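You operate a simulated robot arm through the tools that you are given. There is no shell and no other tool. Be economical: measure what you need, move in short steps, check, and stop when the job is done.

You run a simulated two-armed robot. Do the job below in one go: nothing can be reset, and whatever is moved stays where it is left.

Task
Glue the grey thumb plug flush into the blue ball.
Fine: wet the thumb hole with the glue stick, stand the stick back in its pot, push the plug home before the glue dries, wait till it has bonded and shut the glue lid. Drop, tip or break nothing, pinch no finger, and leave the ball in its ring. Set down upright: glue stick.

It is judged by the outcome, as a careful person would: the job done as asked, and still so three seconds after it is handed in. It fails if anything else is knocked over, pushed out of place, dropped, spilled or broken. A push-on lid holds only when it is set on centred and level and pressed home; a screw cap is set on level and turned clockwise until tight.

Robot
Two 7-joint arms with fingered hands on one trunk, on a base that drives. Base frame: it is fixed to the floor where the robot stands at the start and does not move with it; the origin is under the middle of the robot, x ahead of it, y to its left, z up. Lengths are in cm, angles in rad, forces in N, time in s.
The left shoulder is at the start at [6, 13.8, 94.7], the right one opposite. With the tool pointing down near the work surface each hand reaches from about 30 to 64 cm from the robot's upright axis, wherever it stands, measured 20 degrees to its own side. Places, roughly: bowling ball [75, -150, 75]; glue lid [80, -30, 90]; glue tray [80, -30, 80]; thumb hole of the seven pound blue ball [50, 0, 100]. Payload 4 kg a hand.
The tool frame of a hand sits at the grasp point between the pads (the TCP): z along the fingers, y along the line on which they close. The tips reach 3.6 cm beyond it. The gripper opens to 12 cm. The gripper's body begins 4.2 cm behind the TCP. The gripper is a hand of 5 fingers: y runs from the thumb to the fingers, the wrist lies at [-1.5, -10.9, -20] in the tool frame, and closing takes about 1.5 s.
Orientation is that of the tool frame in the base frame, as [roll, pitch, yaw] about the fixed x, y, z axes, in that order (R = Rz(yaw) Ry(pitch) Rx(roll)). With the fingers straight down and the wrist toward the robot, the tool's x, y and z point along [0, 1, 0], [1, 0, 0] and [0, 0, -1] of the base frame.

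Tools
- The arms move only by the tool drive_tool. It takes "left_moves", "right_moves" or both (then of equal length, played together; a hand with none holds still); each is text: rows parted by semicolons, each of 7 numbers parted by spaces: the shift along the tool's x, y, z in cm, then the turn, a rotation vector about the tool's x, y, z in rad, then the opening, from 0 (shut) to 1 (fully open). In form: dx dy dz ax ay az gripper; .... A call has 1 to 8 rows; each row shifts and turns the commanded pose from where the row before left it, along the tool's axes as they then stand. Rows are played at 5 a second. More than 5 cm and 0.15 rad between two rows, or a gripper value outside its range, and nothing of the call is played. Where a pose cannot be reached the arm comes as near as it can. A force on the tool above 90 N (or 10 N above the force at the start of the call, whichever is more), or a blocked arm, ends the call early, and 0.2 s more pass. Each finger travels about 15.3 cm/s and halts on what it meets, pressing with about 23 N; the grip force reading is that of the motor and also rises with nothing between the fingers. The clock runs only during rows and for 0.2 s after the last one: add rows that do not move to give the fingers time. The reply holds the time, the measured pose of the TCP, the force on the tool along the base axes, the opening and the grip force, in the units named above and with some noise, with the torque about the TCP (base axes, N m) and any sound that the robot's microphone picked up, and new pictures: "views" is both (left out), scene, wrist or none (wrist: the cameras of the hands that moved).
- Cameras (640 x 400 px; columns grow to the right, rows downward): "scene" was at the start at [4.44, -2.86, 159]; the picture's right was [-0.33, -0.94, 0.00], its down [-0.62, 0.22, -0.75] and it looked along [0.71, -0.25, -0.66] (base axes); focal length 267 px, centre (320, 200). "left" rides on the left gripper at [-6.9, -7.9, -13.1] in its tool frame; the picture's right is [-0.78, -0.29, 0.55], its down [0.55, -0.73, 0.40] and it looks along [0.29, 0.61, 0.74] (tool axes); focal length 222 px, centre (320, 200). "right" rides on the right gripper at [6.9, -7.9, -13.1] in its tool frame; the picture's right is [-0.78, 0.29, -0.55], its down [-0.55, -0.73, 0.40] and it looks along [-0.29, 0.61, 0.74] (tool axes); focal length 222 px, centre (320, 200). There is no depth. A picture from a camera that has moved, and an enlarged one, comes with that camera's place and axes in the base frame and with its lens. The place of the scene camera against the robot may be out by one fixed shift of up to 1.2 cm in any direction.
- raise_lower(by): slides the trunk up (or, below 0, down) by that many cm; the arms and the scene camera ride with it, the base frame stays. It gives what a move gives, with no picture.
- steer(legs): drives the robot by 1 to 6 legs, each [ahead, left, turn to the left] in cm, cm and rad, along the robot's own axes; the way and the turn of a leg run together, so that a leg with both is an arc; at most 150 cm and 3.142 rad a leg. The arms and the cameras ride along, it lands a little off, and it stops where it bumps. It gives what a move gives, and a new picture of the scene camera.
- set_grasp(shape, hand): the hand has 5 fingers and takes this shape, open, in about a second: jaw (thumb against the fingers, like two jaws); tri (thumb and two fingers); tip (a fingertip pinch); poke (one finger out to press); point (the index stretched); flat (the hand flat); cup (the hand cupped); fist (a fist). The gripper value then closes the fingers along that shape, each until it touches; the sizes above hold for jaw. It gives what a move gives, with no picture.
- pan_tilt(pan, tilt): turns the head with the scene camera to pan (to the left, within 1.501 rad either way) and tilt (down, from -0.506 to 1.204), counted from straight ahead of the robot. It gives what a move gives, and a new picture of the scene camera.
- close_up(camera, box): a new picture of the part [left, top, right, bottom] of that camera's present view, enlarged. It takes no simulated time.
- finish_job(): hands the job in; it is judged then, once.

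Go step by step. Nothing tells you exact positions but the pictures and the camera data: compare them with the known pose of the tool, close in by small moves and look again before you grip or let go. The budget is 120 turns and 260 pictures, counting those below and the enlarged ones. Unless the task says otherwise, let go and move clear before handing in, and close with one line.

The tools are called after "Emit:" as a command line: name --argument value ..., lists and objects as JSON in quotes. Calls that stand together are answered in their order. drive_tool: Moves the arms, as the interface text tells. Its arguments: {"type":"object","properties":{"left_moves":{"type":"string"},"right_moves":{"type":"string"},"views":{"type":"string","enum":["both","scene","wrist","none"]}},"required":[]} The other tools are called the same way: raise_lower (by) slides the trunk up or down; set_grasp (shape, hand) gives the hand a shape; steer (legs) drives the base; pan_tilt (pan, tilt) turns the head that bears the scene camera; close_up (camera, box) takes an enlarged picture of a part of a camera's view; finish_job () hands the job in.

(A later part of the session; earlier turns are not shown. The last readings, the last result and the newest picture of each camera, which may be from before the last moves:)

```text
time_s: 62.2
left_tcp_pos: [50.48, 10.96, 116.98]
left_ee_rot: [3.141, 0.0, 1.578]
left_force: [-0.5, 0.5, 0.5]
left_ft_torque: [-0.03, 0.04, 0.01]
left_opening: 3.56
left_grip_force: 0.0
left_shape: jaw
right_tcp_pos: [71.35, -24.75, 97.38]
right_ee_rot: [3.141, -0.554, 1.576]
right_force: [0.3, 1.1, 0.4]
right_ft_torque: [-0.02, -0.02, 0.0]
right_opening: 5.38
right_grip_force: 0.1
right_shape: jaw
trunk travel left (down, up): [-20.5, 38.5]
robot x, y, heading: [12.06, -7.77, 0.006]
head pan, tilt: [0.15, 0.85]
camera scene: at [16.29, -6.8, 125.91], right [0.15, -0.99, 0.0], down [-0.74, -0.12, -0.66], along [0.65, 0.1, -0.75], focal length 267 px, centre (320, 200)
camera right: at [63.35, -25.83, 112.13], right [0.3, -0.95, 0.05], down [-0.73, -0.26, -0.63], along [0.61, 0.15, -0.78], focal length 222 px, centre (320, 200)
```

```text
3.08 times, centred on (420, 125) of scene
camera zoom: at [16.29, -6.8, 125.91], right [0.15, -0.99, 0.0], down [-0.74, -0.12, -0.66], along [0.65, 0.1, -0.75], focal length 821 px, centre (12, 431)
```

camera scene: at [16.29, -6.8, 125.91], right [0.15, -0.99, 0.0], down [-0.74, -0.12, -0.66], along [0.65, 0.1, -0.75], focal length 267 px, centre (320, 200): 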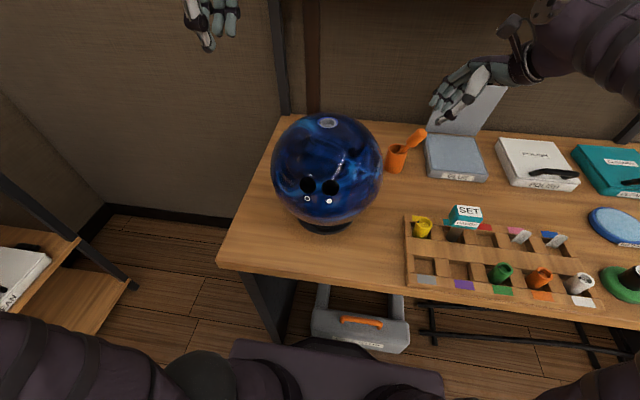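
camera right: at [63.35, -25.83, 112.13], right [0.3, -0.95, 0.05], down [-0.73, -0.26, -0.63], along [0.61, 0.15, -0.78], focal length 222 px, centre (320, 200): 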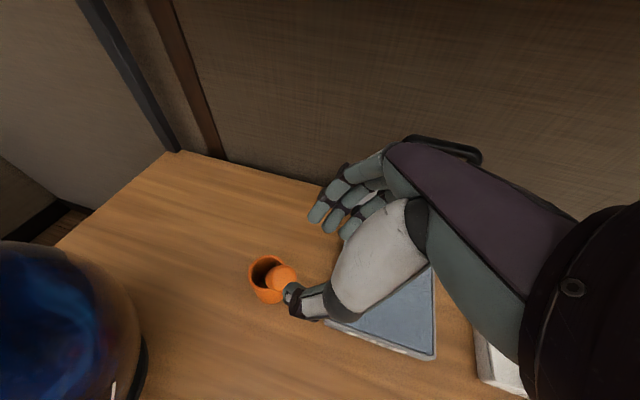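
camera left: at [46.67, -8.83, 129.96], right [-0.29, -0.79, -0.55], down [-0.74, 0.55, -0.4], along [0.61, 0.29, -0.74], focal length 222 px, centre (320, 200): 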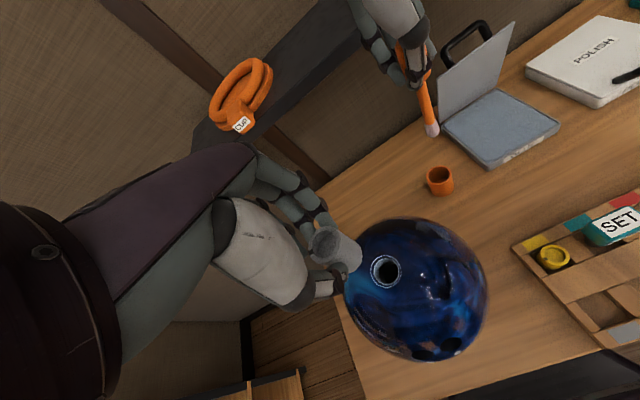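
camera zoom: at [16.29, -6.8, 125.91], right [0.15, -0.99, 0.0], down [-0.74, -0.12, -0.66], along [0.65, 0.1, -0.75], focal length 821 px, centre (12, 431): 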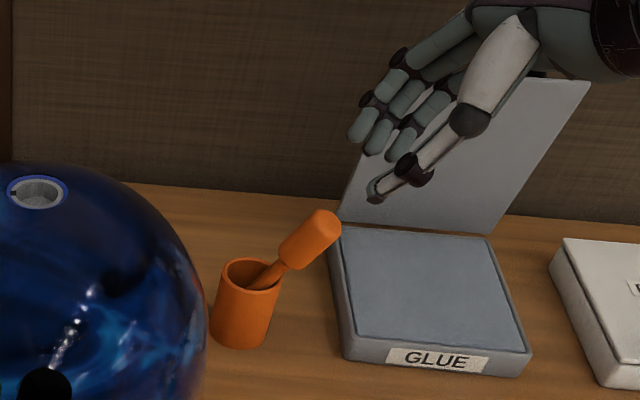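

The plug ring has changed colour (glue setting). The stick's handle centre is ≈[69.9, -20.5, 89.3], leaning toward -y; approaching along it with the hand tilted.

Emit:
drive_tool --right_moves "0 -0.8 1 0 0 0 0.45;-0.3 -0.8 1.5 0 0 0 0.45;-0.2 0 2 0 0 0 0.45;0 0 1.5 0 0 0 0.45;0 0 1 0 0 0 0.45;0 0 0 0 0 0 0.45" --views "none"

Emit:
close_up --camera "right" --box '[200, 160, 400, 360]'

Emit:
close_up --camera "scene" --box '[370, 60, 470, 190]'

```text
time_s: 63.6
left_tcp_pos: [50.32, 10.89, 117.07]
left_ee_rot: [3.141, 0.001, 1.577]
left_force: [0.9, 0.2, -0.3]
left_ft_torque: [0.0, 0.01, 0.01]
left_opening: 3.54
left_grip_force: 0.0
left_shape: jaw
right_tcp_pos: [69.68, -21.47, 91.15]
right_ee_rot: [3.14, -0.55, 1.576]
right_force: [-0.3, -0.3, -0.1]
right_ft_torque: [0.02, -0.03, 0.01]
right_opening: 5.37
right_grip_force: 0.0
right_shape: jaw
trunk travel left (down, up): [-20.5, 38.5]
robot x, y, heading: [12.34, -7.96, 0.003]
head pan, tilt: [0.15, 0.85]
```

```text
2.00 times, centred on (300, 260) of right
camera zoom: at [61.74, -22.6, 105.91], right [0.3, -0.95, 0.06], down [-0.73, -0.26, -0.63], along [0.61, 0.14, -0.78], focal length 444 px, centre (360, 80)
```

zoom: 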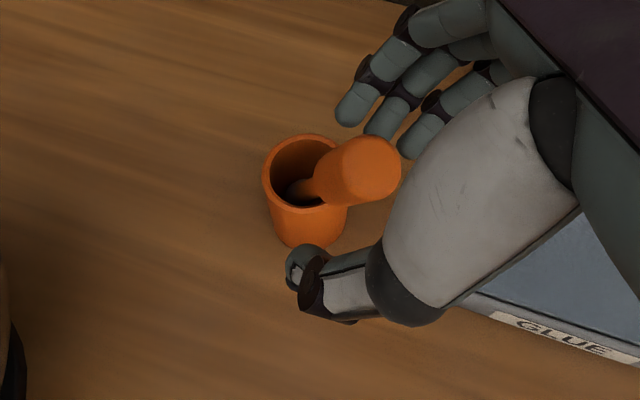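

```text
3.08 times, centred on (420, 125) of scene
camera zoom: at [16.3, -6.79, 125.91], right [0.15, -0.99, 0.0], down [-0.74, -0.12, -0.66], along [0.65, 0.1, -0.75], focal length 821 px, centre (12, 431)
```

zoom: 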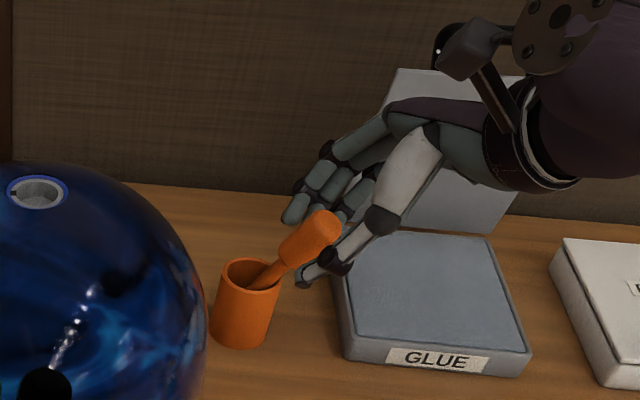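

Emit:
drive_tool --right_moves "0 0.2 0.5 0 0 0 0.45;0 0 0 0 0 0 0.3;0 0 0 0 0 0 0.2;0 0 0 0 0 0 0.1;0 0 0 0 0 0 0.08;0 0 0 0 0 0 0.08" --views "none"

Emit:
close_up --camera "right" --box '[200, 160, 400, 360]'

Emit:
close_up --camera "scene" --box '[370, 60, 470, 190]'

```text
time_s: 65.0
left_tcp_pos: [50.28, 10.96, 117.02]
left_ee_rot: [3.141, 0.0, 1.577]
left_force: [-0.6, -0.7, 0.1]
left_ft_torque: [-0.01, 0.0, -0.02]
left_opening: 3.55
left_grip_force: 0.2
left_shape: jaw
right_tcp_pos: [69.91, -21.21, 90.76]
right_ee_rot: [-3.141, -0.55, 1.576]
right_force: [1.5, -0.4, 1.4]
right_ft_torque: [-0.02, -0.13, -0.05]
right_opening: 1.99
right_grip_force: 23.0
right_shape: jaw
trunk travel left (down, up): [-20.5, 38.5]
robot x, y, heading: [11.95, -7.88, 0.009]
head pan, tilt: [0.15, 0.85]
```

```text
2.00 times, centred on (300, 260) of right
camera zoom: at [61.94, -22.34, 105.52], right [0.3, -0.95, 0.06], down [-0.73, -0.26, -0.63], along [0.61, 0.14, -0.78], focal length 444 px, centre (360, 80)
```

zoom: 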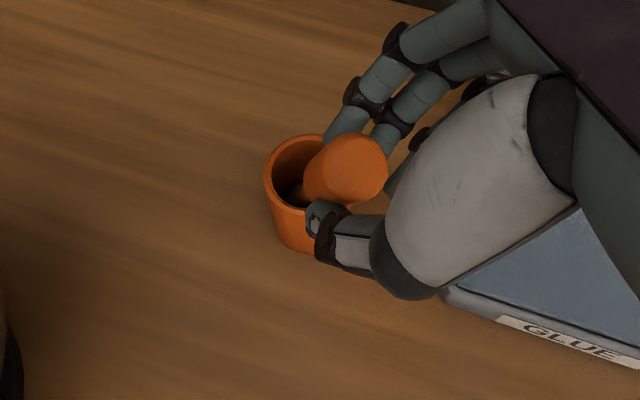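

```text
3.08 times, centred on (420, 125) of scene
camera zoom: at [16.3, -6.79, 125.91], right [0.15, -0.99, 0.0], down [-0.74, -0.12, -0.66], along [0.65, 0.1, -0.75], focal length 821 px, centre (12, 431)
```

zoom: 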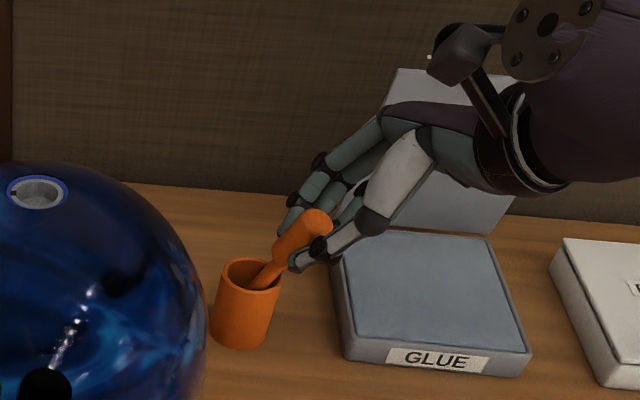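

Gripped. Lifting it out before turning upright.

Emit:
drive_tool --right_moves "0.4 0 -0.9 0 0 0 0.08;0.6 0 -1.4 0 0 0 0.08;0.8 0 -1.9 0 0 0 0.08;0.8 0 -1.9 0 0 0 0.08;0.8 0 -1.9 0 0 0 0.08;0 0 0 0 -0.14 0 0.08;0 0 0 0 -0.14 0 0.08;0 0 0 0 -0.14 0 0.08" --views "both"

Emit:
close_up --camera "right" --box '[200, 160, 400, 360]'

Emit:
close_up --camera "scene" --box '[370, 40, 470, 190]'

```text
time_s: 66.8
left_tcp_pos: [50.38, 10.88, 116.94]
left_ee_rot: [-3.141, -0.002, 1.574]
left_force: [0.3, 0.3, -0.6]
left_ft_torque: [0.02, 0.01, 0.03]
left_opening: 3.56
left_grip_force: 0.1
left_shape: jaw
right_tcp_pos: [69.86, -22.57, 99.33]
right_ee_rot: [3.141, -0.13, 1.577]
right_force: [0.0, -1.0, -0.3]
right_ft_torque: [-0.05, 0.01, 0.06]
right_opening: 1.98
right_grip_force: 23.2
right_shape: jaw
trunk travel left (down, up): [-20.5, 38.5]
robot x, y, heading: [12.26, -8.22, 0.007]
head pan, tilt: [0.15, 0.85]
camera scene: at [16.3, -6.79, 125.91], right [0.15, -0.99, 0.0], down [-0.74, -0.12, -0.66], along [0.65, 0.1, -0.75], focal length 267 px, centre (320, 200)
camera right: at [61.92, -17.46, 113.19], right [0.3, -0.85, 0.44], down [-0.73, -0.5, -0.46], along [0.61, -0.19, -0.77], focal length 222 px, centre (320, 200)
```

scene: 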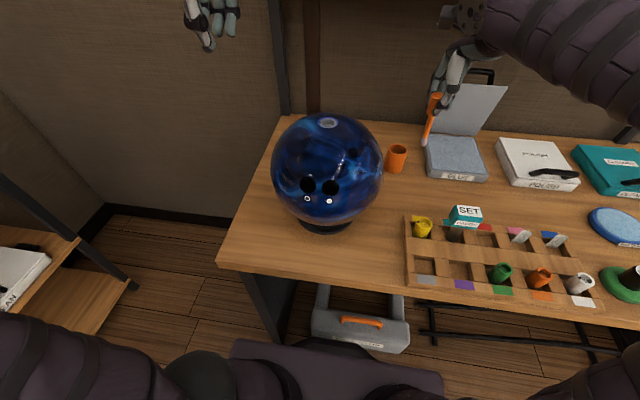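
right: 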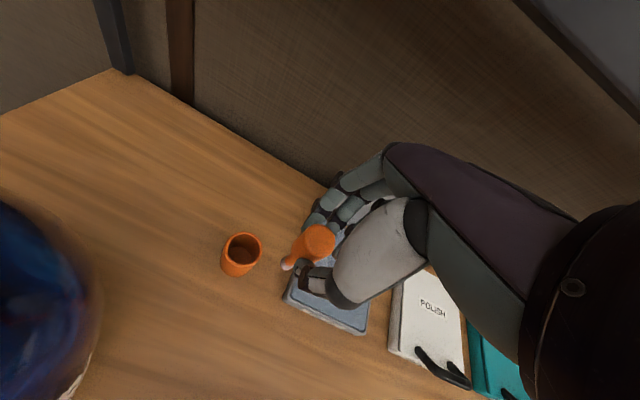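

```text
2.00 times, centred on (300, 260) of right
camera zoom: at [61.92, -17.46, 113.19], right [0.3, -0.85, 0.44], down [-0.73, -0.5, -0.46], along [0.61, -0.19, -0.77], focal length 444 px, centre (360, 80)
```

zoom: 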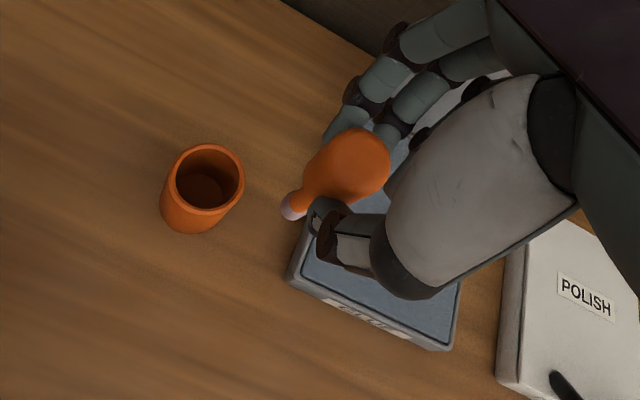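

```text
2.67 times, centred on (420, 115) of scene
camera zoom: at [16.3, -6.79, 125.91], right [0.15, -0.99, 0.0], down [-0.74, -0.12, -0.66], along [0.65, 0.1, -0.75], focal length 711 px, centre (53, 427)
```

zoom: 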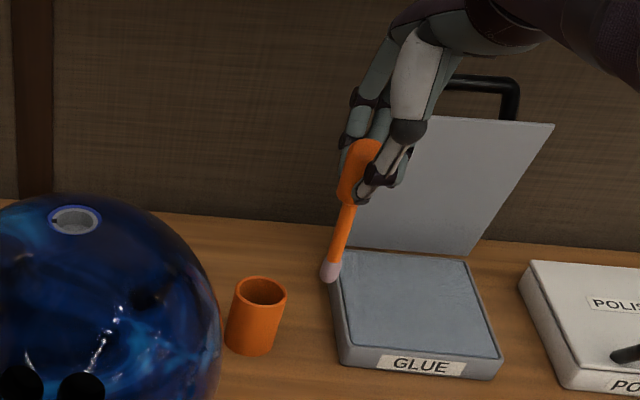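

Now the stick is ~8° off in x and ~4° in y. I'll correct both and bring it over the pot, then measure again.

Emit:
drive_tool --right_moves "0 0 -1 0.065 0.035 0 0.08;0 0 0 0.065 0.035 0 0.08;1.2 0.4 0 0 0 0 0.08;1.2 0.4 0 0 0 0 0.08;1.2 0.4 0 0 0 0 0.08;1 0.3 0 0 0 0 0.08;0 0 0 0 0 0 0.08" --views "both"

Emit:
close_up --camera "right" --box '[200, 160, 400, 360]'

Emit:
close_up --camera "scene" --box '[370, 60, 450, 190]'

Emit:
close_up --camera "left" --box '[460, 40, 640, 180]'

```text
time_s: 68.5
left_tcp_pos: [50.31, 10.95, 116.91]
left_ee_rot: [-3.141, -0.001, 1.577]
left_force: [-0.6, -0.1, -0.4]
left_ft_torque: [0.02, -0.04, -0.01]
left_opening: 3.55
left_grip_force: 0.1
left_shape: jaw
right_tcp_pos: [71.39, -17.97, 100.89]
right_ee_rot: [-3.01, -0.201, 1.57]
right_force: [-0.8, -0.2, -1.4]
right_ft_torque: [0.01, 0.01, 0.02]
right_opening: 1.97
right_grip_force: 23.4
right_shape: jaw
trunk travel left (down, up): [-20.5, 38.5]
robot x, y, heading: [11.97, -7.96, 0.003]
head pan, tilt: [0.15, 0.85]
camera scene: at [16.3, -6.78, 125.91], right [0.15, -0.99, 0.0], down [-0.74, -0.12, -0.66], along [0.65, 0.1, -0.75], focal length 267 px, centre (320, 200)
camera right: at [65.2, -14.18, 116.09], right [0.36, -0.87, 0.34], down [-0.78, -0.48, -0.4], along [0.51, -0.12, -0.85], focal length 222 px, centre (320, 200)
```

scene: 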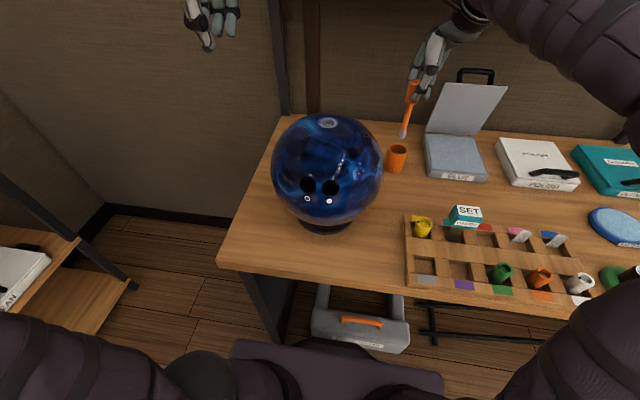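
right: 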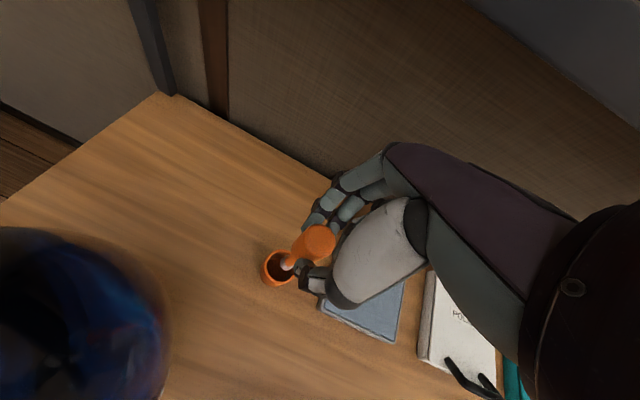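

```text
2.00 times, centred on (300, 260) of right
camera zoom: at [65.2, -14.18, 116.09], right [0.36, -0.87, 0.34], down [-0.78, -0.48, -0.4], along [0.51, -0.12, -0.85], focal length 444 px, centre (360, 80)
```

zoom: 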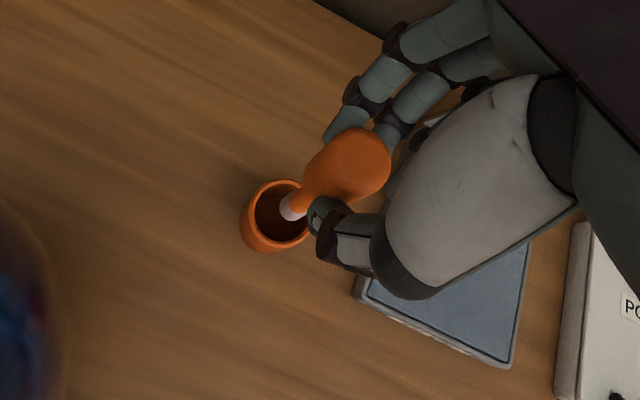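

```text
3.08 times, centred on (410, 125) of scene
camera zoom: at [16.3, -6.78, 125.91], right [0.15, -0.99, 0.0], down [-0.74, -0.12, -0.66], along [0.65, 0.1, -0.75], focal length 821 px, centre (43, 431)
```

zoom: 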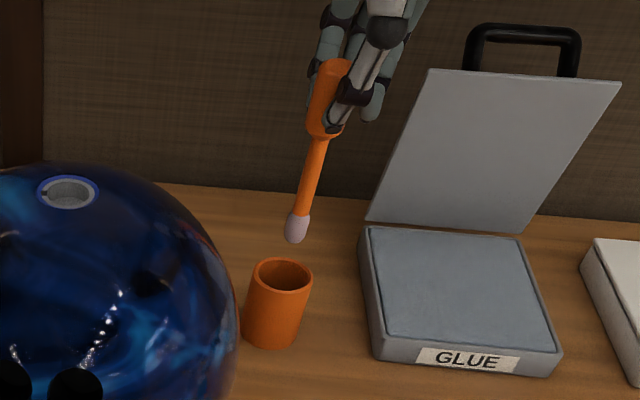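

```text
2.86 times, centred on (550, 110) of left
camera zoom: at [42.44, 3.76, 130.09], right [-0.29, -0.79, -0.55], down [-0.74, 0.55, -0.4], along [0.61, 0.29, -0.74], focal length 635 px, centre (-337, 457)
```

zoom: 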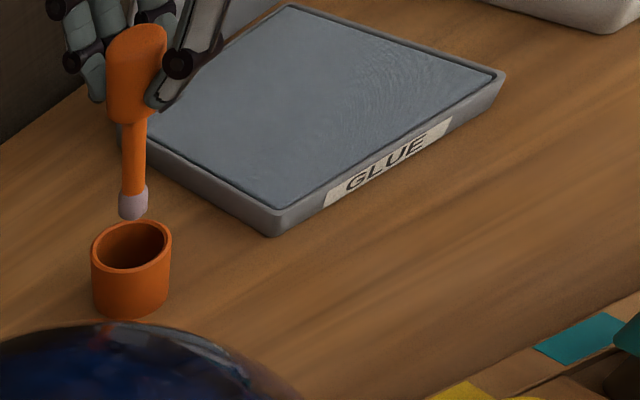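

The stick is now vertical within ~1° and over the pot. Lowering straight down (compensating for the hand's tilt).

Emit:
drive_tool --right_moves "-0.13 0.244 1.845 0 0 0 0.08;-0.38 0.244 1.845 0 0 0 0.08;-0.38 0.244 1.845 0 0 0 0.08;-0.3 0.192 1.457 0 0 0 0.08;0 0 0 0 0 0 0.08" --views "none"

Emit:
close_up --camera "right" --box '[200, 160, 400, 360]'

Emit:
close_up --camera "left" --box '[460, 40, 640, 180]'

```text
time_s: 69.7
left_tcp_pos: [50.31, 11.02, 116.97]
left_ee_rot: [-3.141, -0.001, 1.575]
left_force: [0.6, 0.4, -0.1]
left_ft_torque: [-0.04, 0.04, -0.03]
left_opening: 3.59
left_grip_force: 0.0
left_shape: jaw
right_tcp_pos: [71.41, -17.92, 93.82]
right_ee_rot: [-3.01, -0.201, 1.57]
right_force: [0.7, 0.6, -0.1]
right_ft_torque: [0.01, 0.01, 0.03]
right_opening: 1.96
right_grip_force: 22.4
right_shape: jaw
trunk travel left (down, up): [-20.5, 38.5]
robot x, y, heading: [12.03, -7.85, 0.007]
head pan, tilt: [0.15, 0.85]
```

```text
2.00 times, centred on (300, 260) of right
camera zoom: at [65.22, -13.99, 108.97], right [0.36, -0.87, 0.34], down [-0.78, -0.48, -0.4], along [0.51, -0.12, -0.85], focal length 444 px, centre (360, 80)
```

zoom: 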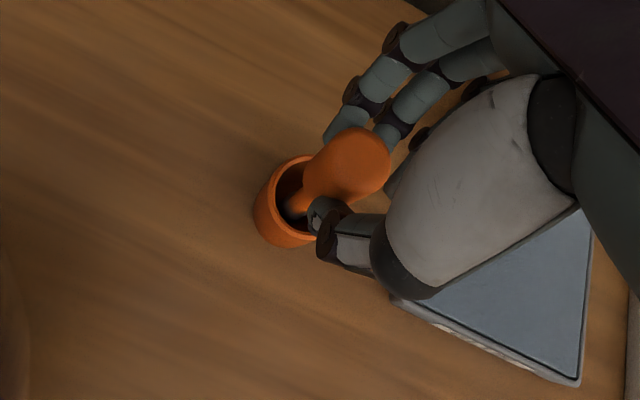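

```text
2.86 times, centred on (550, 110) of left
camera zoom: at [42.44, 3.76, 130.09], right [-0.29, -0.79, -0.55], down [-0.74, 0.55, -0.4], along [0.61, 0.29, -0.74], focal length 635 px, centre (-337, 457)
```

zoom: 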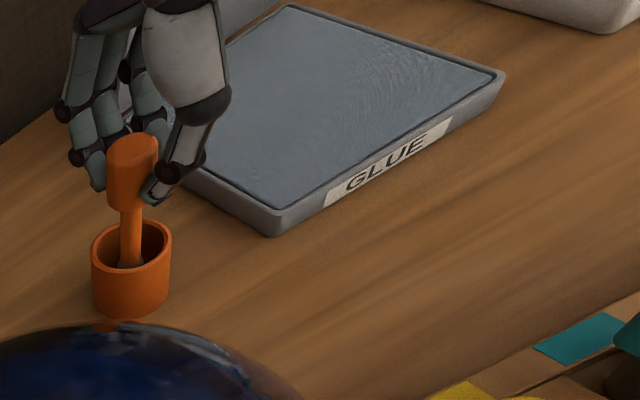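

Well centred and upright. Now lowering in small steps until it touches the pot's floor.

Emit:
drive_tool --right_moves "-0.08 0.051 0.388 0 0 0 0.08;-0.06 0.038 0.29 0 0 0 0.08;-0.04 0.026 0.194 0 0 0 0.08;0 0 0 0 0 0 0.08" --views "none"

```text
time_s: 70.7
left_tcp_pos: [50.34, 11.02, 116.94]
left_ee_rot: [-3.141, 0.002, 1.575]
left_force: [0.4, -0.6, -0.1]
left_ft_torque: [0.0, 0.02, -0.01]
left_opening: 3.58
left_grip_force: 0.0
left_shape: jaw
right_tcp_pos: [71.42, -17.85, 92.91]
right_ee_rot: [-3.012, -0.203, 1.57]
right_force: [0.1, 0.1, 0.2]
right_ft_torque: [0.01, 0.0, 0.0]
right_opening: 1.98
right_grip_force: 23.1
right_shape: jaw
trunk travel left (down, up): [-20.5, 38.5]
robot x, y, heading: [12.41, -8.1, 0.005]
head pan, tilt: [0.15, 0.85]
```

Emit:
drive_tool --right_moves "-0.04 0.026 0.194 0 0 0 0.08;-0.04 0.026 0.194 0 0 0 0.08;-0.03 0.02 0.15 0 0 0 0.08;0 0 0 0 0 0 0.08" --views "none"

Emit:
close_up --camera "left" --box '[460, 40, 640, 180]'

```text
time_s: 71.7
left_tcp_pos: [50.37, 10.91, 116.97]
left_ee_rot: [3.139, 0.001, 1.574]
left_force: [-0.4, 0.1, -1.2]
left_ft_torque: [-0.03, 0.03, -0.01]
left_opening: 3.56
left_grip_force: 0.0
left_shape: jaw
right_tcp_pos: [71.41, -17.79, 92.31]
right_ee_rot: [-3.01, -0.201, 1.57]
right_force: [0.3, 1.2, -1.2]
right_ft_torque: [0.0, -0.02, 0.01]
right_opening: 1.96
right_grip_force: 23.0
right_shape: jaw
trunk travel left (down, up): [-20.5, 38.5]
robot x, y, heading: [12.14, -7.63, 0.0]
head pan, tilt: [0.15, 0.85]
```

```text
2.86 times, centred on (550, 110) of left
camera zoom: at [42.44, 3.76, 130.09], right [-0.29, -0.79, -0.55], down [-0.74, 0.55, -0.4], along [0.61, 0.29, -0.74], focal length 635 px, centre (-337, 457)
```

zoom: 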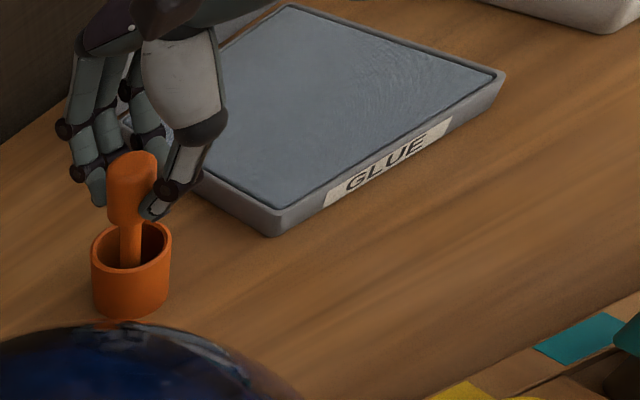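

Emit:
drive_tool --right_moves "-0.04 0.026 0.194 0 0 0 0.08;-0.04 0.026 0.194 0 0 0 0.08;-0.04 0.026 0.194 0 0 0 0.08;0 0 0 0 0 0 0.08" --views "none"

Emit:
drive_tool --right_moves "-0.04 0.026 0.194 0 0 0 0.08;-0.04 0.026 0.194 0 0 0 0.08;0 0 0 0 0 0 0.08" --views "none"

Emit:
close_up --camera "left" --box '[460, 40, 640, 180]'

Emit:
close_up --camera "scene" --box '[370, 60, 450, 190]'

```text
time_s: 72.7
left_tcp_pos: [50.45, 11.08, 116.9]
left_ee_rot: [3.141, 0.0, 1.577]
left_force: [0.2, 0.2, -0.2]
left_ft_torque: [0.02, 0.0, 0.01]
left_opening: 3.53
left_grip_force: 0.0
left_shape: jaw
right_tcp_pos: [71.35, -18.01, 91.89]
right_ee_rot: [-3.013, -0.202, 1.572]
right_force: [0.3, -0.8, -0.2]
right_ft_torque: [0.01, -0.01, -0.02]
right_opening: 1.95
right_grip_force: 23.1
right_shape: jaw
trunk travel left (down, up): [-20.5, 38.5]
robot x, y, heading: [12.05, -7.63, 0.006]
head pan, tilt: [0.15, 0.85]
```

```text
time_s: 73.5
left_tcp_pos: [50.32, 10.92, 116.96]
left_ee_rot: [3.141, 0.0, 1.576]
left_force: [0.0, 0.6, -0.1]
left_ft_torque: [0.01, 0.01, -0.02]
left_opening: 3.59
left_grip_force: 0.0
left_shape: jaw
right_tcp_pos: [71.37, -17.93, 91.63]
right_ee_rot: [-3.015, -0.2, 1.571]
right_force: [1.7, 0.7, 11.0]
right_ft_torque: [0.07, -0.03, -0.02]
right_opening: 2.05
right_grip_force: 23.1
right_shape: jaw
trunk travel left (down, up): [-20.5, 38.5]
robot x, y, heading: [11.75, -8.02, 0.007]
head pan, tilt: [0.15, 0.85]
```

```text
2.86 times, centred on (550, 110) of left
camera zoom: at [42.36, 3.77, 130.12], right [-0.29, -0.79, -0.55], down [-0.74, 0.55, -0.4], along [0.61, 0.29, -0.74], focal length 635 px, centre (-337, 457)
```

zoom: 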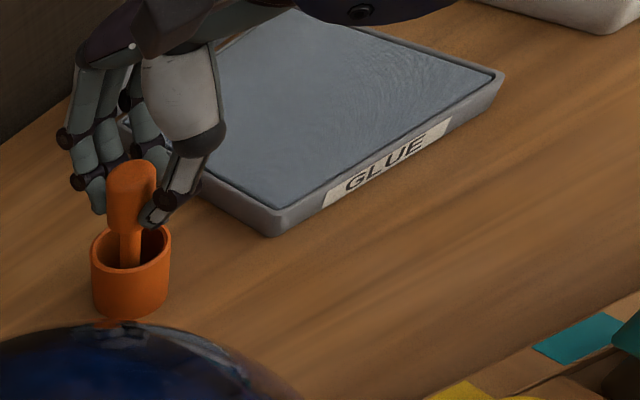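

```text
3.08 times, centred on (410, 125) of scene
camera zoom: at [16.23, -6.78, 125.93], right [0.15, -0.99, 0.0], down [-0.74, -0.12, -0.66], along [0.65, 0.1, -0.75], focal length 821 px, centre (43, 431)
```

zoom: 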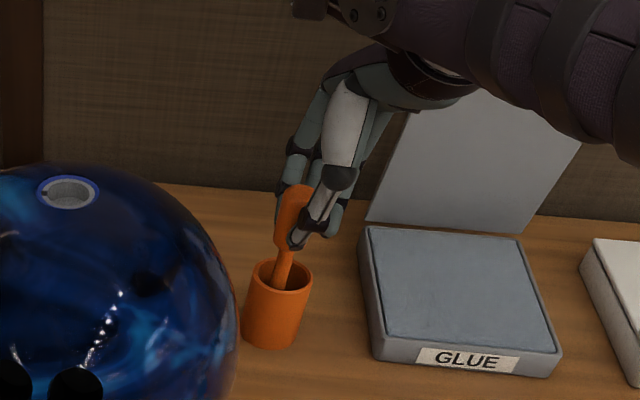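

Touching the floor, upright. Easing the pressure and opening the fingers slowly.

Emit:
drive_tool --right_moves "0.02 -0.013 -0.1 0 0 0 0.12;0 0 0 0 0 0 0.16;0 0 0 0 0 0 0.19;0 0 0 0 0 0 0.22;0 0 0 0 0 0 0.26;0 0 0 0 0 0 0.32;0 0 0 0 0 0 0.4" --views "none"

Emit:
close_up --camera "left" --box '[460, 40, 640, 180]'

Emit:
close_up --camera "scene" --box '[370, 60, 450, 190]'

```text
time_s: 75.0
left_tcp_pos: [50.4, 10.97, 116.89]
left_ee_rot: [3.14, 0.0, 1.576]
left_force: [-0.1, 0.5, 0.0]
left_ft_torque: [0.0, 0.0, 0.04]
left_opening: 3.55
left_grip_force: 0.1
left_shape: jaw
right_tcp_pos: [71.42, -17.92, 91.5]
right_ee_rot: [-3.009, -0.2, 1.57]
right_force: [-0.8, 0.8, -0.2]
right_ft_torque: [-0.02, -0.01, -0.03]
right_opening: 4.76
right_grip_force: 0.1
right_shape: jaw
trunk travel left (down, up): [-20.5, 38.5]
robot x, y, heading: [11.98, -7.77, 0.007]
head pan, tilt: [0.15, 0.85]
```

```text
2.86 times, centred on (550, 110) of left
camera zoom: at [42.43, 3.76, 130.09], right [-0.29, -0.79, -0.55], down [-0.74, 0.55, -0.4], along [0.61, 0.29, -0.74], focal length 635 px, centre (-337, 457)
```

zoom: 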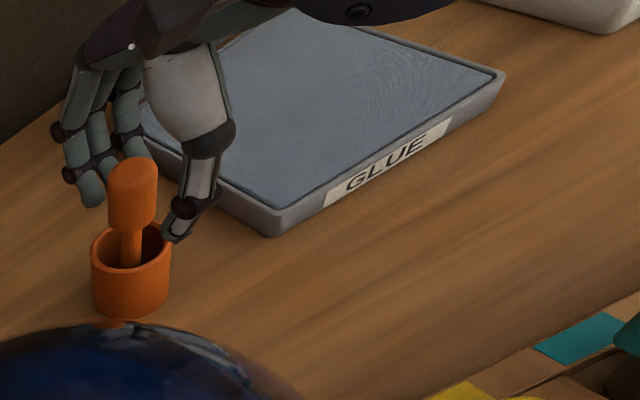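

```text
3.08 times, centred on (410, 125) of scene
camera zoom: at [16.29, -6.79, 125.91], right [0.15, -0.99, 0.0], down [-0.74, -0.12, -0.66], along [0.65, 0.1, -0.75], focal length 821 px, centre (43, 431)
```

zoom: 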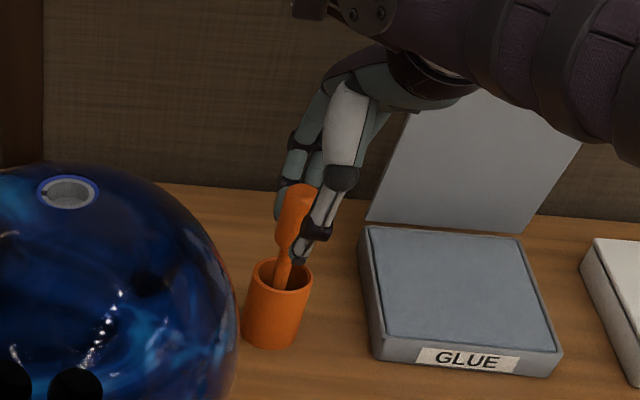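

It stands on its own, upright. Withdrawing the hand straight up.

Emit:
drive_tool --right_moves "0.1 -0.064 -0.486 0 0 0 0.42;0.2 -0.128 -0.971 0 0 0 0.42;0.3 -0.192 -1.457 0 0 0 0.42;0.4 -0.256 -1.94 0 0 0 0.42;0.4 -0.256 -1.94 0 0 0 0.42;0.4 -0.256 -1.94 0 0 0 0.42;0.4 -0.256 -1.94 0 0 0 0.42" --views "both"

Emit:
close_up --camera "left" --box '[460, 0, 640, 180]'

Emit:
close_up --camera "scene" --box '[300, 50, 540, 200]'

```text
time_s: 76.7
left_tcp_pos: [50.36, 10.94, 116.86]
left_ee_rot: [-3.141, -0.001, 1.576]
left_force: [0.6, 0.9, -0.7]
left_ft_torque: [-0.01, 0.01, 0.0]
left_opening: 3.56
left_grip_force: 0.1
left_shape: jaw
right_tcp_pos: [71.35, -17.88, 102.51]
right_ee_rot: [-3.012, -0.202, 1.572]
right_force: [0.1, -0.1, -0.5]
right_ft_torque: [0.03, -0.03, -0.01]
right_opening: 5.04
right_grip_force: 0.0
right_shape: jaw
trunk travel left (down, up): [-20.5, 38.5]
robot x, y, heading: [12.42, -7.43, 0.005]
head pan, tilt: [0.15, 0.85]
camera scene: at [16.3, -6.79, 125.91], right [0.15, -0.99, 0.0], down [-0.74, -0.12, -0.66], along [0.65, 0.1, -0.75], focal length 267 px, centre (320, 200)
camera right: at [65.18, -13.99, 117.66], right [0.36, -0.87, 0.34], down [-0.78, -0.48, -0.4], along [0.51, -0.12, -0.85], focal length 222 px, centre (320, 200)
```

scene: 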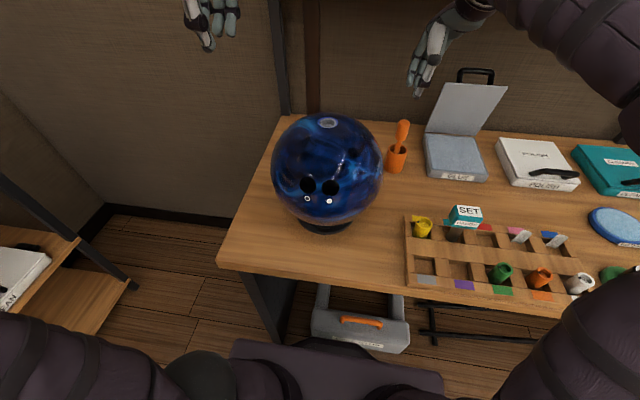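
right: 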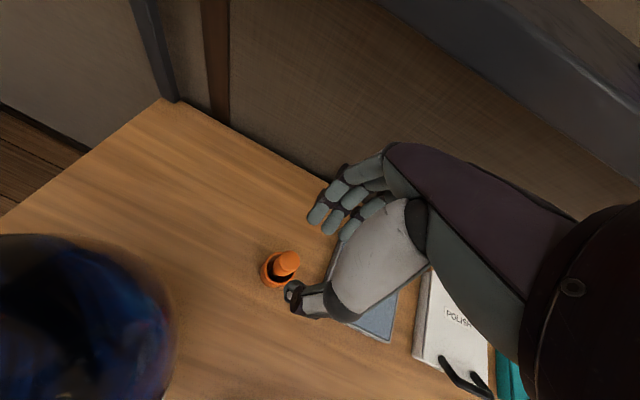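

```text
2.22 times, centred on (550, 90) of left
camera zoom: at [42.44, 3.76, 130.08], right [-0.29, -0.79, -0.55], down [-0.74, 0.55, -0.4], along [0.61, 0.29, -0.74], focal length 494 px, centre (-191, 444)
```

zoom: 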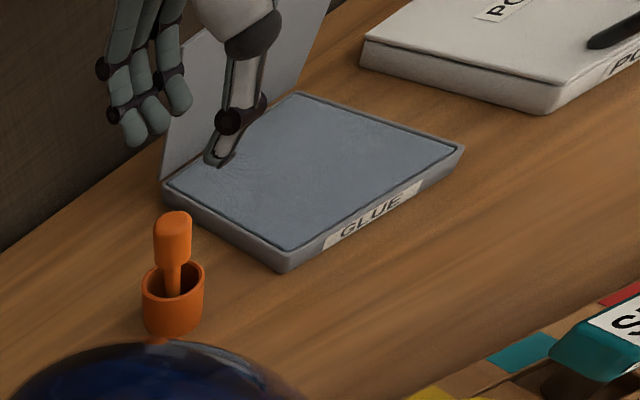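

```text
2.67 times, centred on (420, 125) of scene
camera zoom: at [16.3, -6.79, 125.91], right [0.15, -0.99, 0.0], down [-0.74, -0.12, -0.66], along [0.65, 0.1, -0.75], focal length 711 px, centre (53, 400)
```

zoom: 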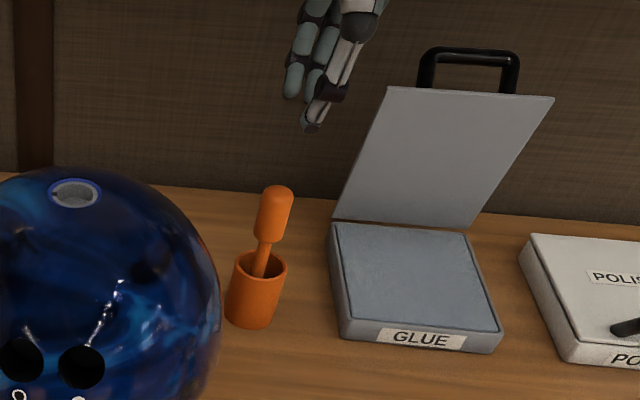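

The stick stands upright and the glue ring has turned blue. Now the lid: I'll study the hinge, handle and a closed sister box to see how the handle sits.

Emit:
close_up --camera "scene" --box '[420, 60, 520, 190]'

Emit:
close_up --camera "scene" --box '[490, 120, 640, 220]'

Emit:
drive_tool --right_moves "-1 -3 -1 0 0 0 0.4;-1 -4 -1 0 0 0 0.4;-1 -4 -1 0 0 0 0.4;-1 -4 -1 0 0 0 0.4" --views "wrist"

```text
3.08 times, centred on (470, 125) of scene
camera zoom: at [16.3, -6.79, 125.91], right [0.15, -0.99, 0.0], down [-0.74, -0.12, -0.66], along [0.65, 0.1, -0.75], focal length 821 px, centre (-142, 431)
```

zoom: 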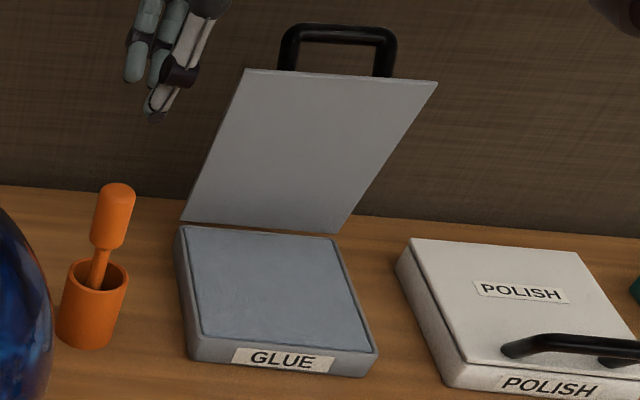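

```text
4.00 times, centred on (565, 170) of scene
camera zoom: at [16.3, -6.79, 125.91], right [0.15, -0.99, 0.0], down [-0.74, -0.12, -0.66], along [0.65, 0.1, -0.75], focal length 1067 px, centre (-660, 320)
```

zoom: 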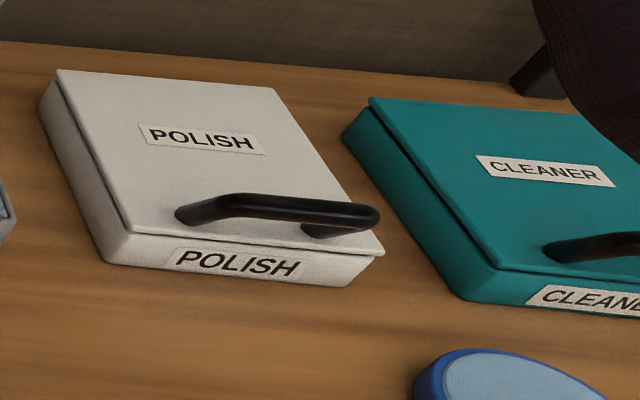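

```text
time_s: 77.7
left_tcp_pos: [50.24, 10.9, 117.03]
left_ee_rot: [-3.141, -0.001, 1.575]
left_force: [-0.3, -0.6, -0.2]
left_ft_torque: [0.0, -0.02, 0.01]
left_opening: 3.57
left_grip_force: 0.1
left_shape: jaw
right_tcp_pos: [56.91, -23.05, 107.43]
right_ee_rot: [-3.012, -0.2, 1.571]
right_force: [0.4, 0.5, -1.0]
right_ft_torque: [0.02, 0.0, 0.0]
right_opening: 4.78
right_grip_force: 0.1
right_shape: jaw
trunk travel left (down, up): [-20.5, 38.5]
robot x, y, heading: [12.31, -7.72, 0.005]
head pan, tilt: [0.15, 0.85]
camera right: at [50.8, -19.09, 122.62], right [0.36, -0.87, 0.34], down [-0.78, -0.48, -0.4], along [0.51, -0.12, -0.85], focal length 222 px, centre (320, 200)
```

right: 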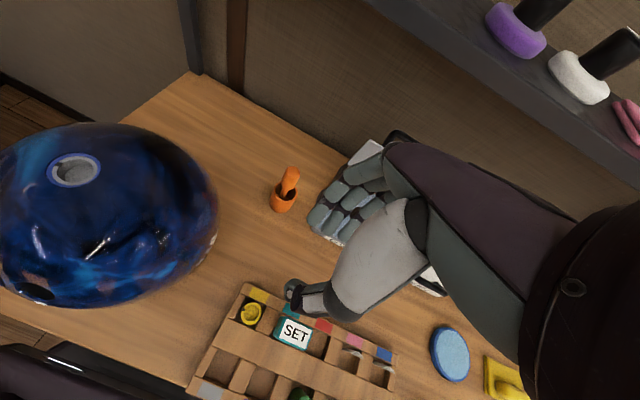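

The handle is a D-bar slanting out from the lid's outer face near its free edge; bar ≈[85.8, -32.3, 98.7], hinge ≈[84.8, ·, 81.5]. I'll move the robot a little closer and in line with the lid, then tilt the right hand forward in a three-finger grip.

Emit:
steer --legs '[[0, -11, 0], [3.5, 0, 0]]'

Emit:
set_grasp --shape "tri" --hand "right"

Emit:
drive_tool --right_moves "0 0 0 -0.138 -0.033 0 0.4;0 0 0 -0.138 -0.033 0 0.4;0 0 0 -0.138 -0.033 0 0.4;0 0 0 -0.138 -0.033 0 0.4;0 0 0 -0.138 -0.033 0 0.4;0 0 0 -0.138 -0.033 0 0.4;0 0 0 0 0 0 0.4" --views "both"

```text
time_s: 79.4
left_tcp_pos: [53.47, -0.05, 116.77]
left_ee_rot: [-3.139, -0.001, 1.576]
left_force: [0.6, 0.6, -0.2]
left_ft_torque: [0.02, -0.01, 0.0]
left_opening: 3.55
left_grip_force: 0.0
left_shape: jaw
right_tcp_pos: [60.14, -33.95, 107.43]
right_ee_rot: [-3.008, -0.2, 1.57]
right_force: [0.2, 0.1, 1.0]
right_ft_torque: [0.01, 0.01, 0.0]
right_opening: 4.82
right_grip_force: 0.0
right_shape: jaw
trunk travel left (down, up): [-20.5, 38.5]
robot x, y, heading: [15.33, -18.9, 0.004]
head pan, tilt: [0.15, 0.85]
stopped in leg 2: the robot was blocked; the commanded pose is now the measured one
camera scene: at [19.39, -17.71, 125.92], right [0.15, -0.99, 0.0], down [-0.74, -0.12, -0.66], along [0.65, 0.1, -0.75], focal length 267 px, centre (320, 200)
```

scene: 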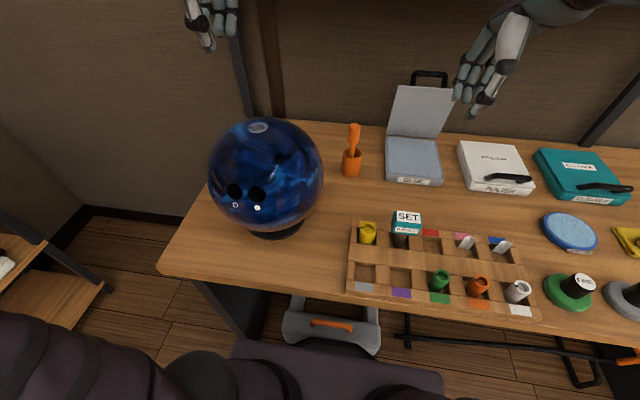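

```text
time_s: 80.3
left_tcp_pos: [53.56, 0.03, 116.93]
left_ee_rot: [-3.141, 0.001, 1.576]
left_force: [-0.8, 0.1, 0.7]
left_ft_torque: [-0.01, 0.01, -0.01]
left_opening: 3.56
left_grip_force: 0.0
left_shape: jaw
right_tcp_pos: [60.2, -34.05, 107.61]
right_ee_rot: [-3.009, -0.199, 1.572]
right_force: [0.8, 0.0, 0.0]
right_ft_torque: [0.01, 0.0, 0.02]
right_opening: 11.98
right_grip_force: 0.1
right_shape: tri
trunk travel left (down, up): [-20.5, 38.5]
robot x, y, heading: [15.08, -18.87, 0.004]
head pan, tilt: [0.15, 0.85]
```

```text
time_s: 81.9
left_tcp_pos: [53.54, 0.01, 116.91]
left_ee_rot: [-3.14, 0.0, 1.576]
left_force: [-0.3, 0.3, -0.6]
left_ft_torque: [0.01, -0.01, -0.03]
left_opening: 3.61
left_grip_force: 0.0
left_shape: jaw
right_tcp_pos: [60.27, -33.88, 107.33]
right_ee_rot: [2.446, -0.015, 1.518]
right_force: [-0.2, -0.8, -0.5]
right_ft_torque: [-0.01, 0.0, 0.02]
right_opening: 4.81
right_grip_force: 0.1
right_shape: tri
trunk travel left (down, up): [-20.5, 38.5]
robot x, y, heading: [15.4, -18.64, 0.005]
head pan, tilt: [0.15, 0.85]
camera scene: at [19.4, -17.7, 125.91], right [0.15, -0.99, 0.0], down [-0.74, -0.12, -0.66], along [0.65, 0.1, -0.75], focal length 267 px, centre (320, 200)
camera right: at [46.06, -26.35, 112.55], right [-0.17, -0.79, 0.59], down [-0.34, -0.52, -0.78], along [0.93, -0.33, -0.18], focal length 222 px, centre (320, 200)
```

scene: 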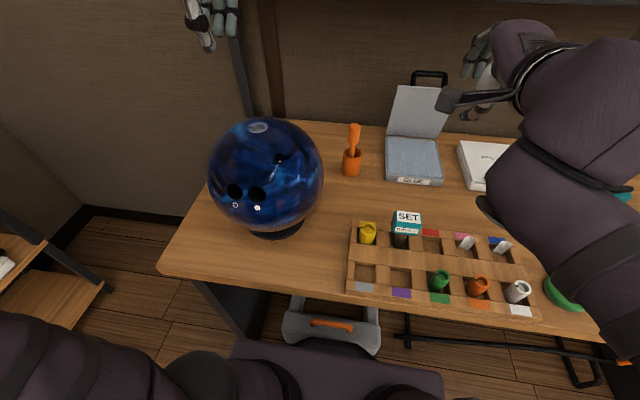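
right: 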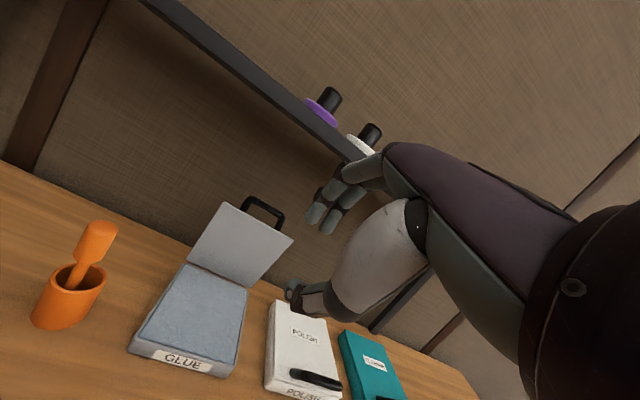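

The base touched something at x≈15.3 and stopped; all still stands. Close-up of the lid from the right wrist camera.

Emit:
close_up --camera "right" --box '[120, 160, 320, 380]'

Emit:
close_up --camera "scene" --box '[370, 60, 460, 190]'

Emit:
close_up --camera "left" --box '[440, 0, 640, 160]'

```text
1.82 times, centred on (220, 270) of right
camera zoom: at [46.06, -26.35, 112.55], right [-0.17, -0.79, 0.59], down [-0.34, -0.52, -0.78], along [0.93, -0.33, -0.18], focal length 404 px, centre (502, 73)
```

zoom: 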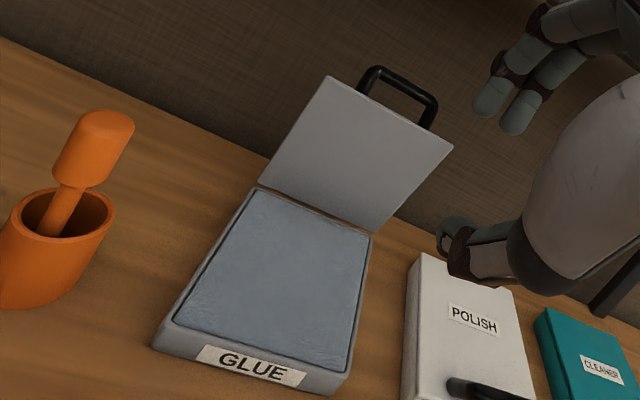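

```text
3.08 times, centred on (415, 125) of scene
camera zoom: at [19.4, -17.7, 125.91], right [0.15, -0.99, 0.0], down [-0.74, -0.12, -0.66], along [0.65, 0.1, -0.75], focal length 821 px, centre (28, 431)
```

zoom: 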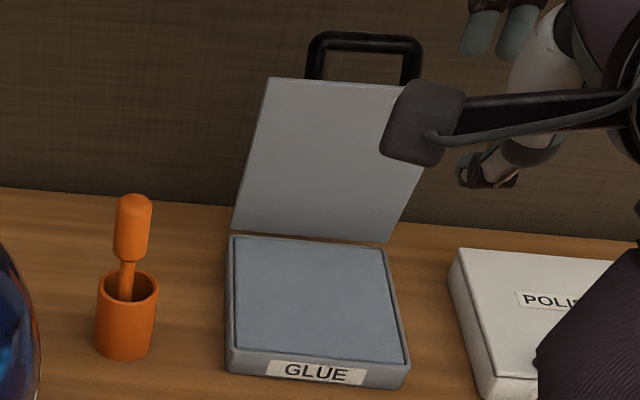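

```text
2.50 times, centred on (540, 80) of left
camera zoom: at [45.62, -7.18, 130.04], right [-0.29, -0.79, -0.55], down [-0.74, 0.55, -0.4], along [0.61, 0.29, -0.74], focal length 555 px, centre (-230, 500)
```

zoom: 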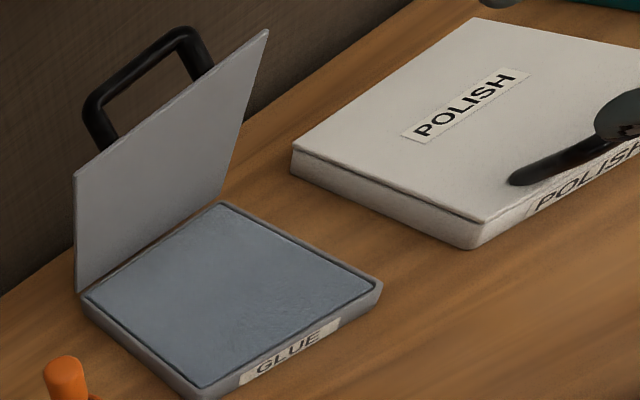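

Using both wrist cameras: lid free edge at [81.3, ·, 97.1], hinge [84.1, ·, 82.1] (open ~80°), handle bar at [82.6, -32.1, 100.1]. Moving to a standoff in front of the bar.

Emit:
drive_tool --right_moves "0.72 3.1 2.85 0 0 0 0.3;0.72 3.1 2.85 0 0 0 0.3;0.72 3.1 2.85 0 0 0 0.3;0.72 3.1 2.85 0 0 0 0.3;0 0 0 0 0 0 0.3" --views "wrist"

Emit:
close_up --camera "right" --box '[200, 130, 400, 350]'

Emit:
close_up --camera "left" --box '[440, 0, 640, 160]'

```text
time_s: 83.1
left_tcp_pos: [53.51, -0.11, 116.9]
left_ee_rot: [-3.141, -0.002, 1.574]
left_force: [0.8, -0.5, 0.9]
left_ft_torque: [-0.03, -0.01, -0.01]
left_opening: 3.56
left_grip_force: 0.3
left_shape: jaw
right_tcp_pos: [77.08, -31.96, 105.93]
right_ee_rot: [2.457, -0.015, 1.516]
right_force: [-20.3, 0.4, -33.6]
right_ft_torque: [0.26, -1.6, -0.2]
right_opening: 3.45
right_grip_force: 0.1
right_shape: tri
trunk travel left (down, up): [-20.5, 38.5]
robot x, y, heading: [15.11, -19.0, 0.007]
head pan, tilt: [0.15, 0.85]
camera right: at [63.02, -24.42, 111.27], right [-0.16, -0.79, 0.6], down [-0.35, -0.52, -0.78], along [0.92, -0.33, -0.19], focal length 222 px, centre (320, 200)
```

right: 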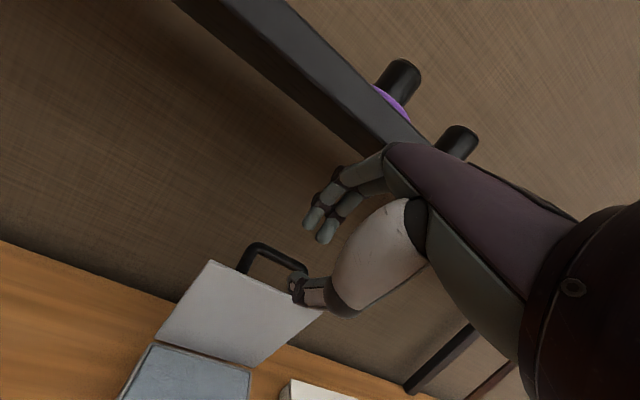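

```text
1.82 times, centred on (300, 240) of right
camera zoom: at [63.02, -24.42, 111.27], right [-0.16, -0.79, 0.6], down [-0.35, -0.52, -0.78], along [0.92, -0.33, -0.19], focal length 404 px, centre (356, 127)
```

zoom: 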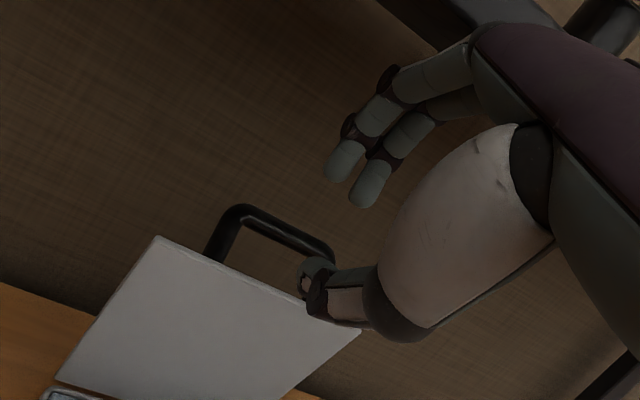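

```text
2.50 times, centred on (540, 80) of left
camera zoom: at [45.6, -7.25, 129.98], right [-0.29, -0.79, -0.55], down [-0.74, 0.55, -0.4], along [0.61, 0.29, -0.74], focal length 555 px, centre (-230, 500)
```

zoom: 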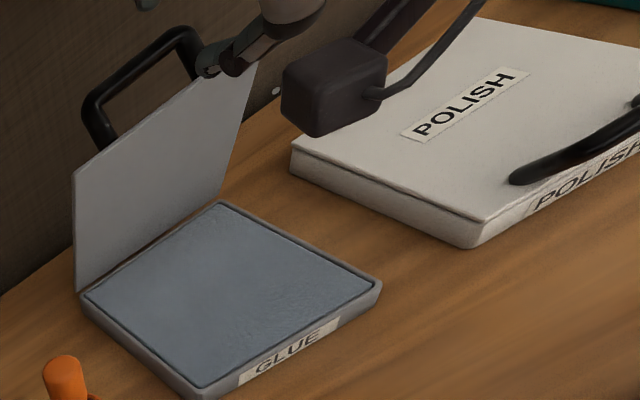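

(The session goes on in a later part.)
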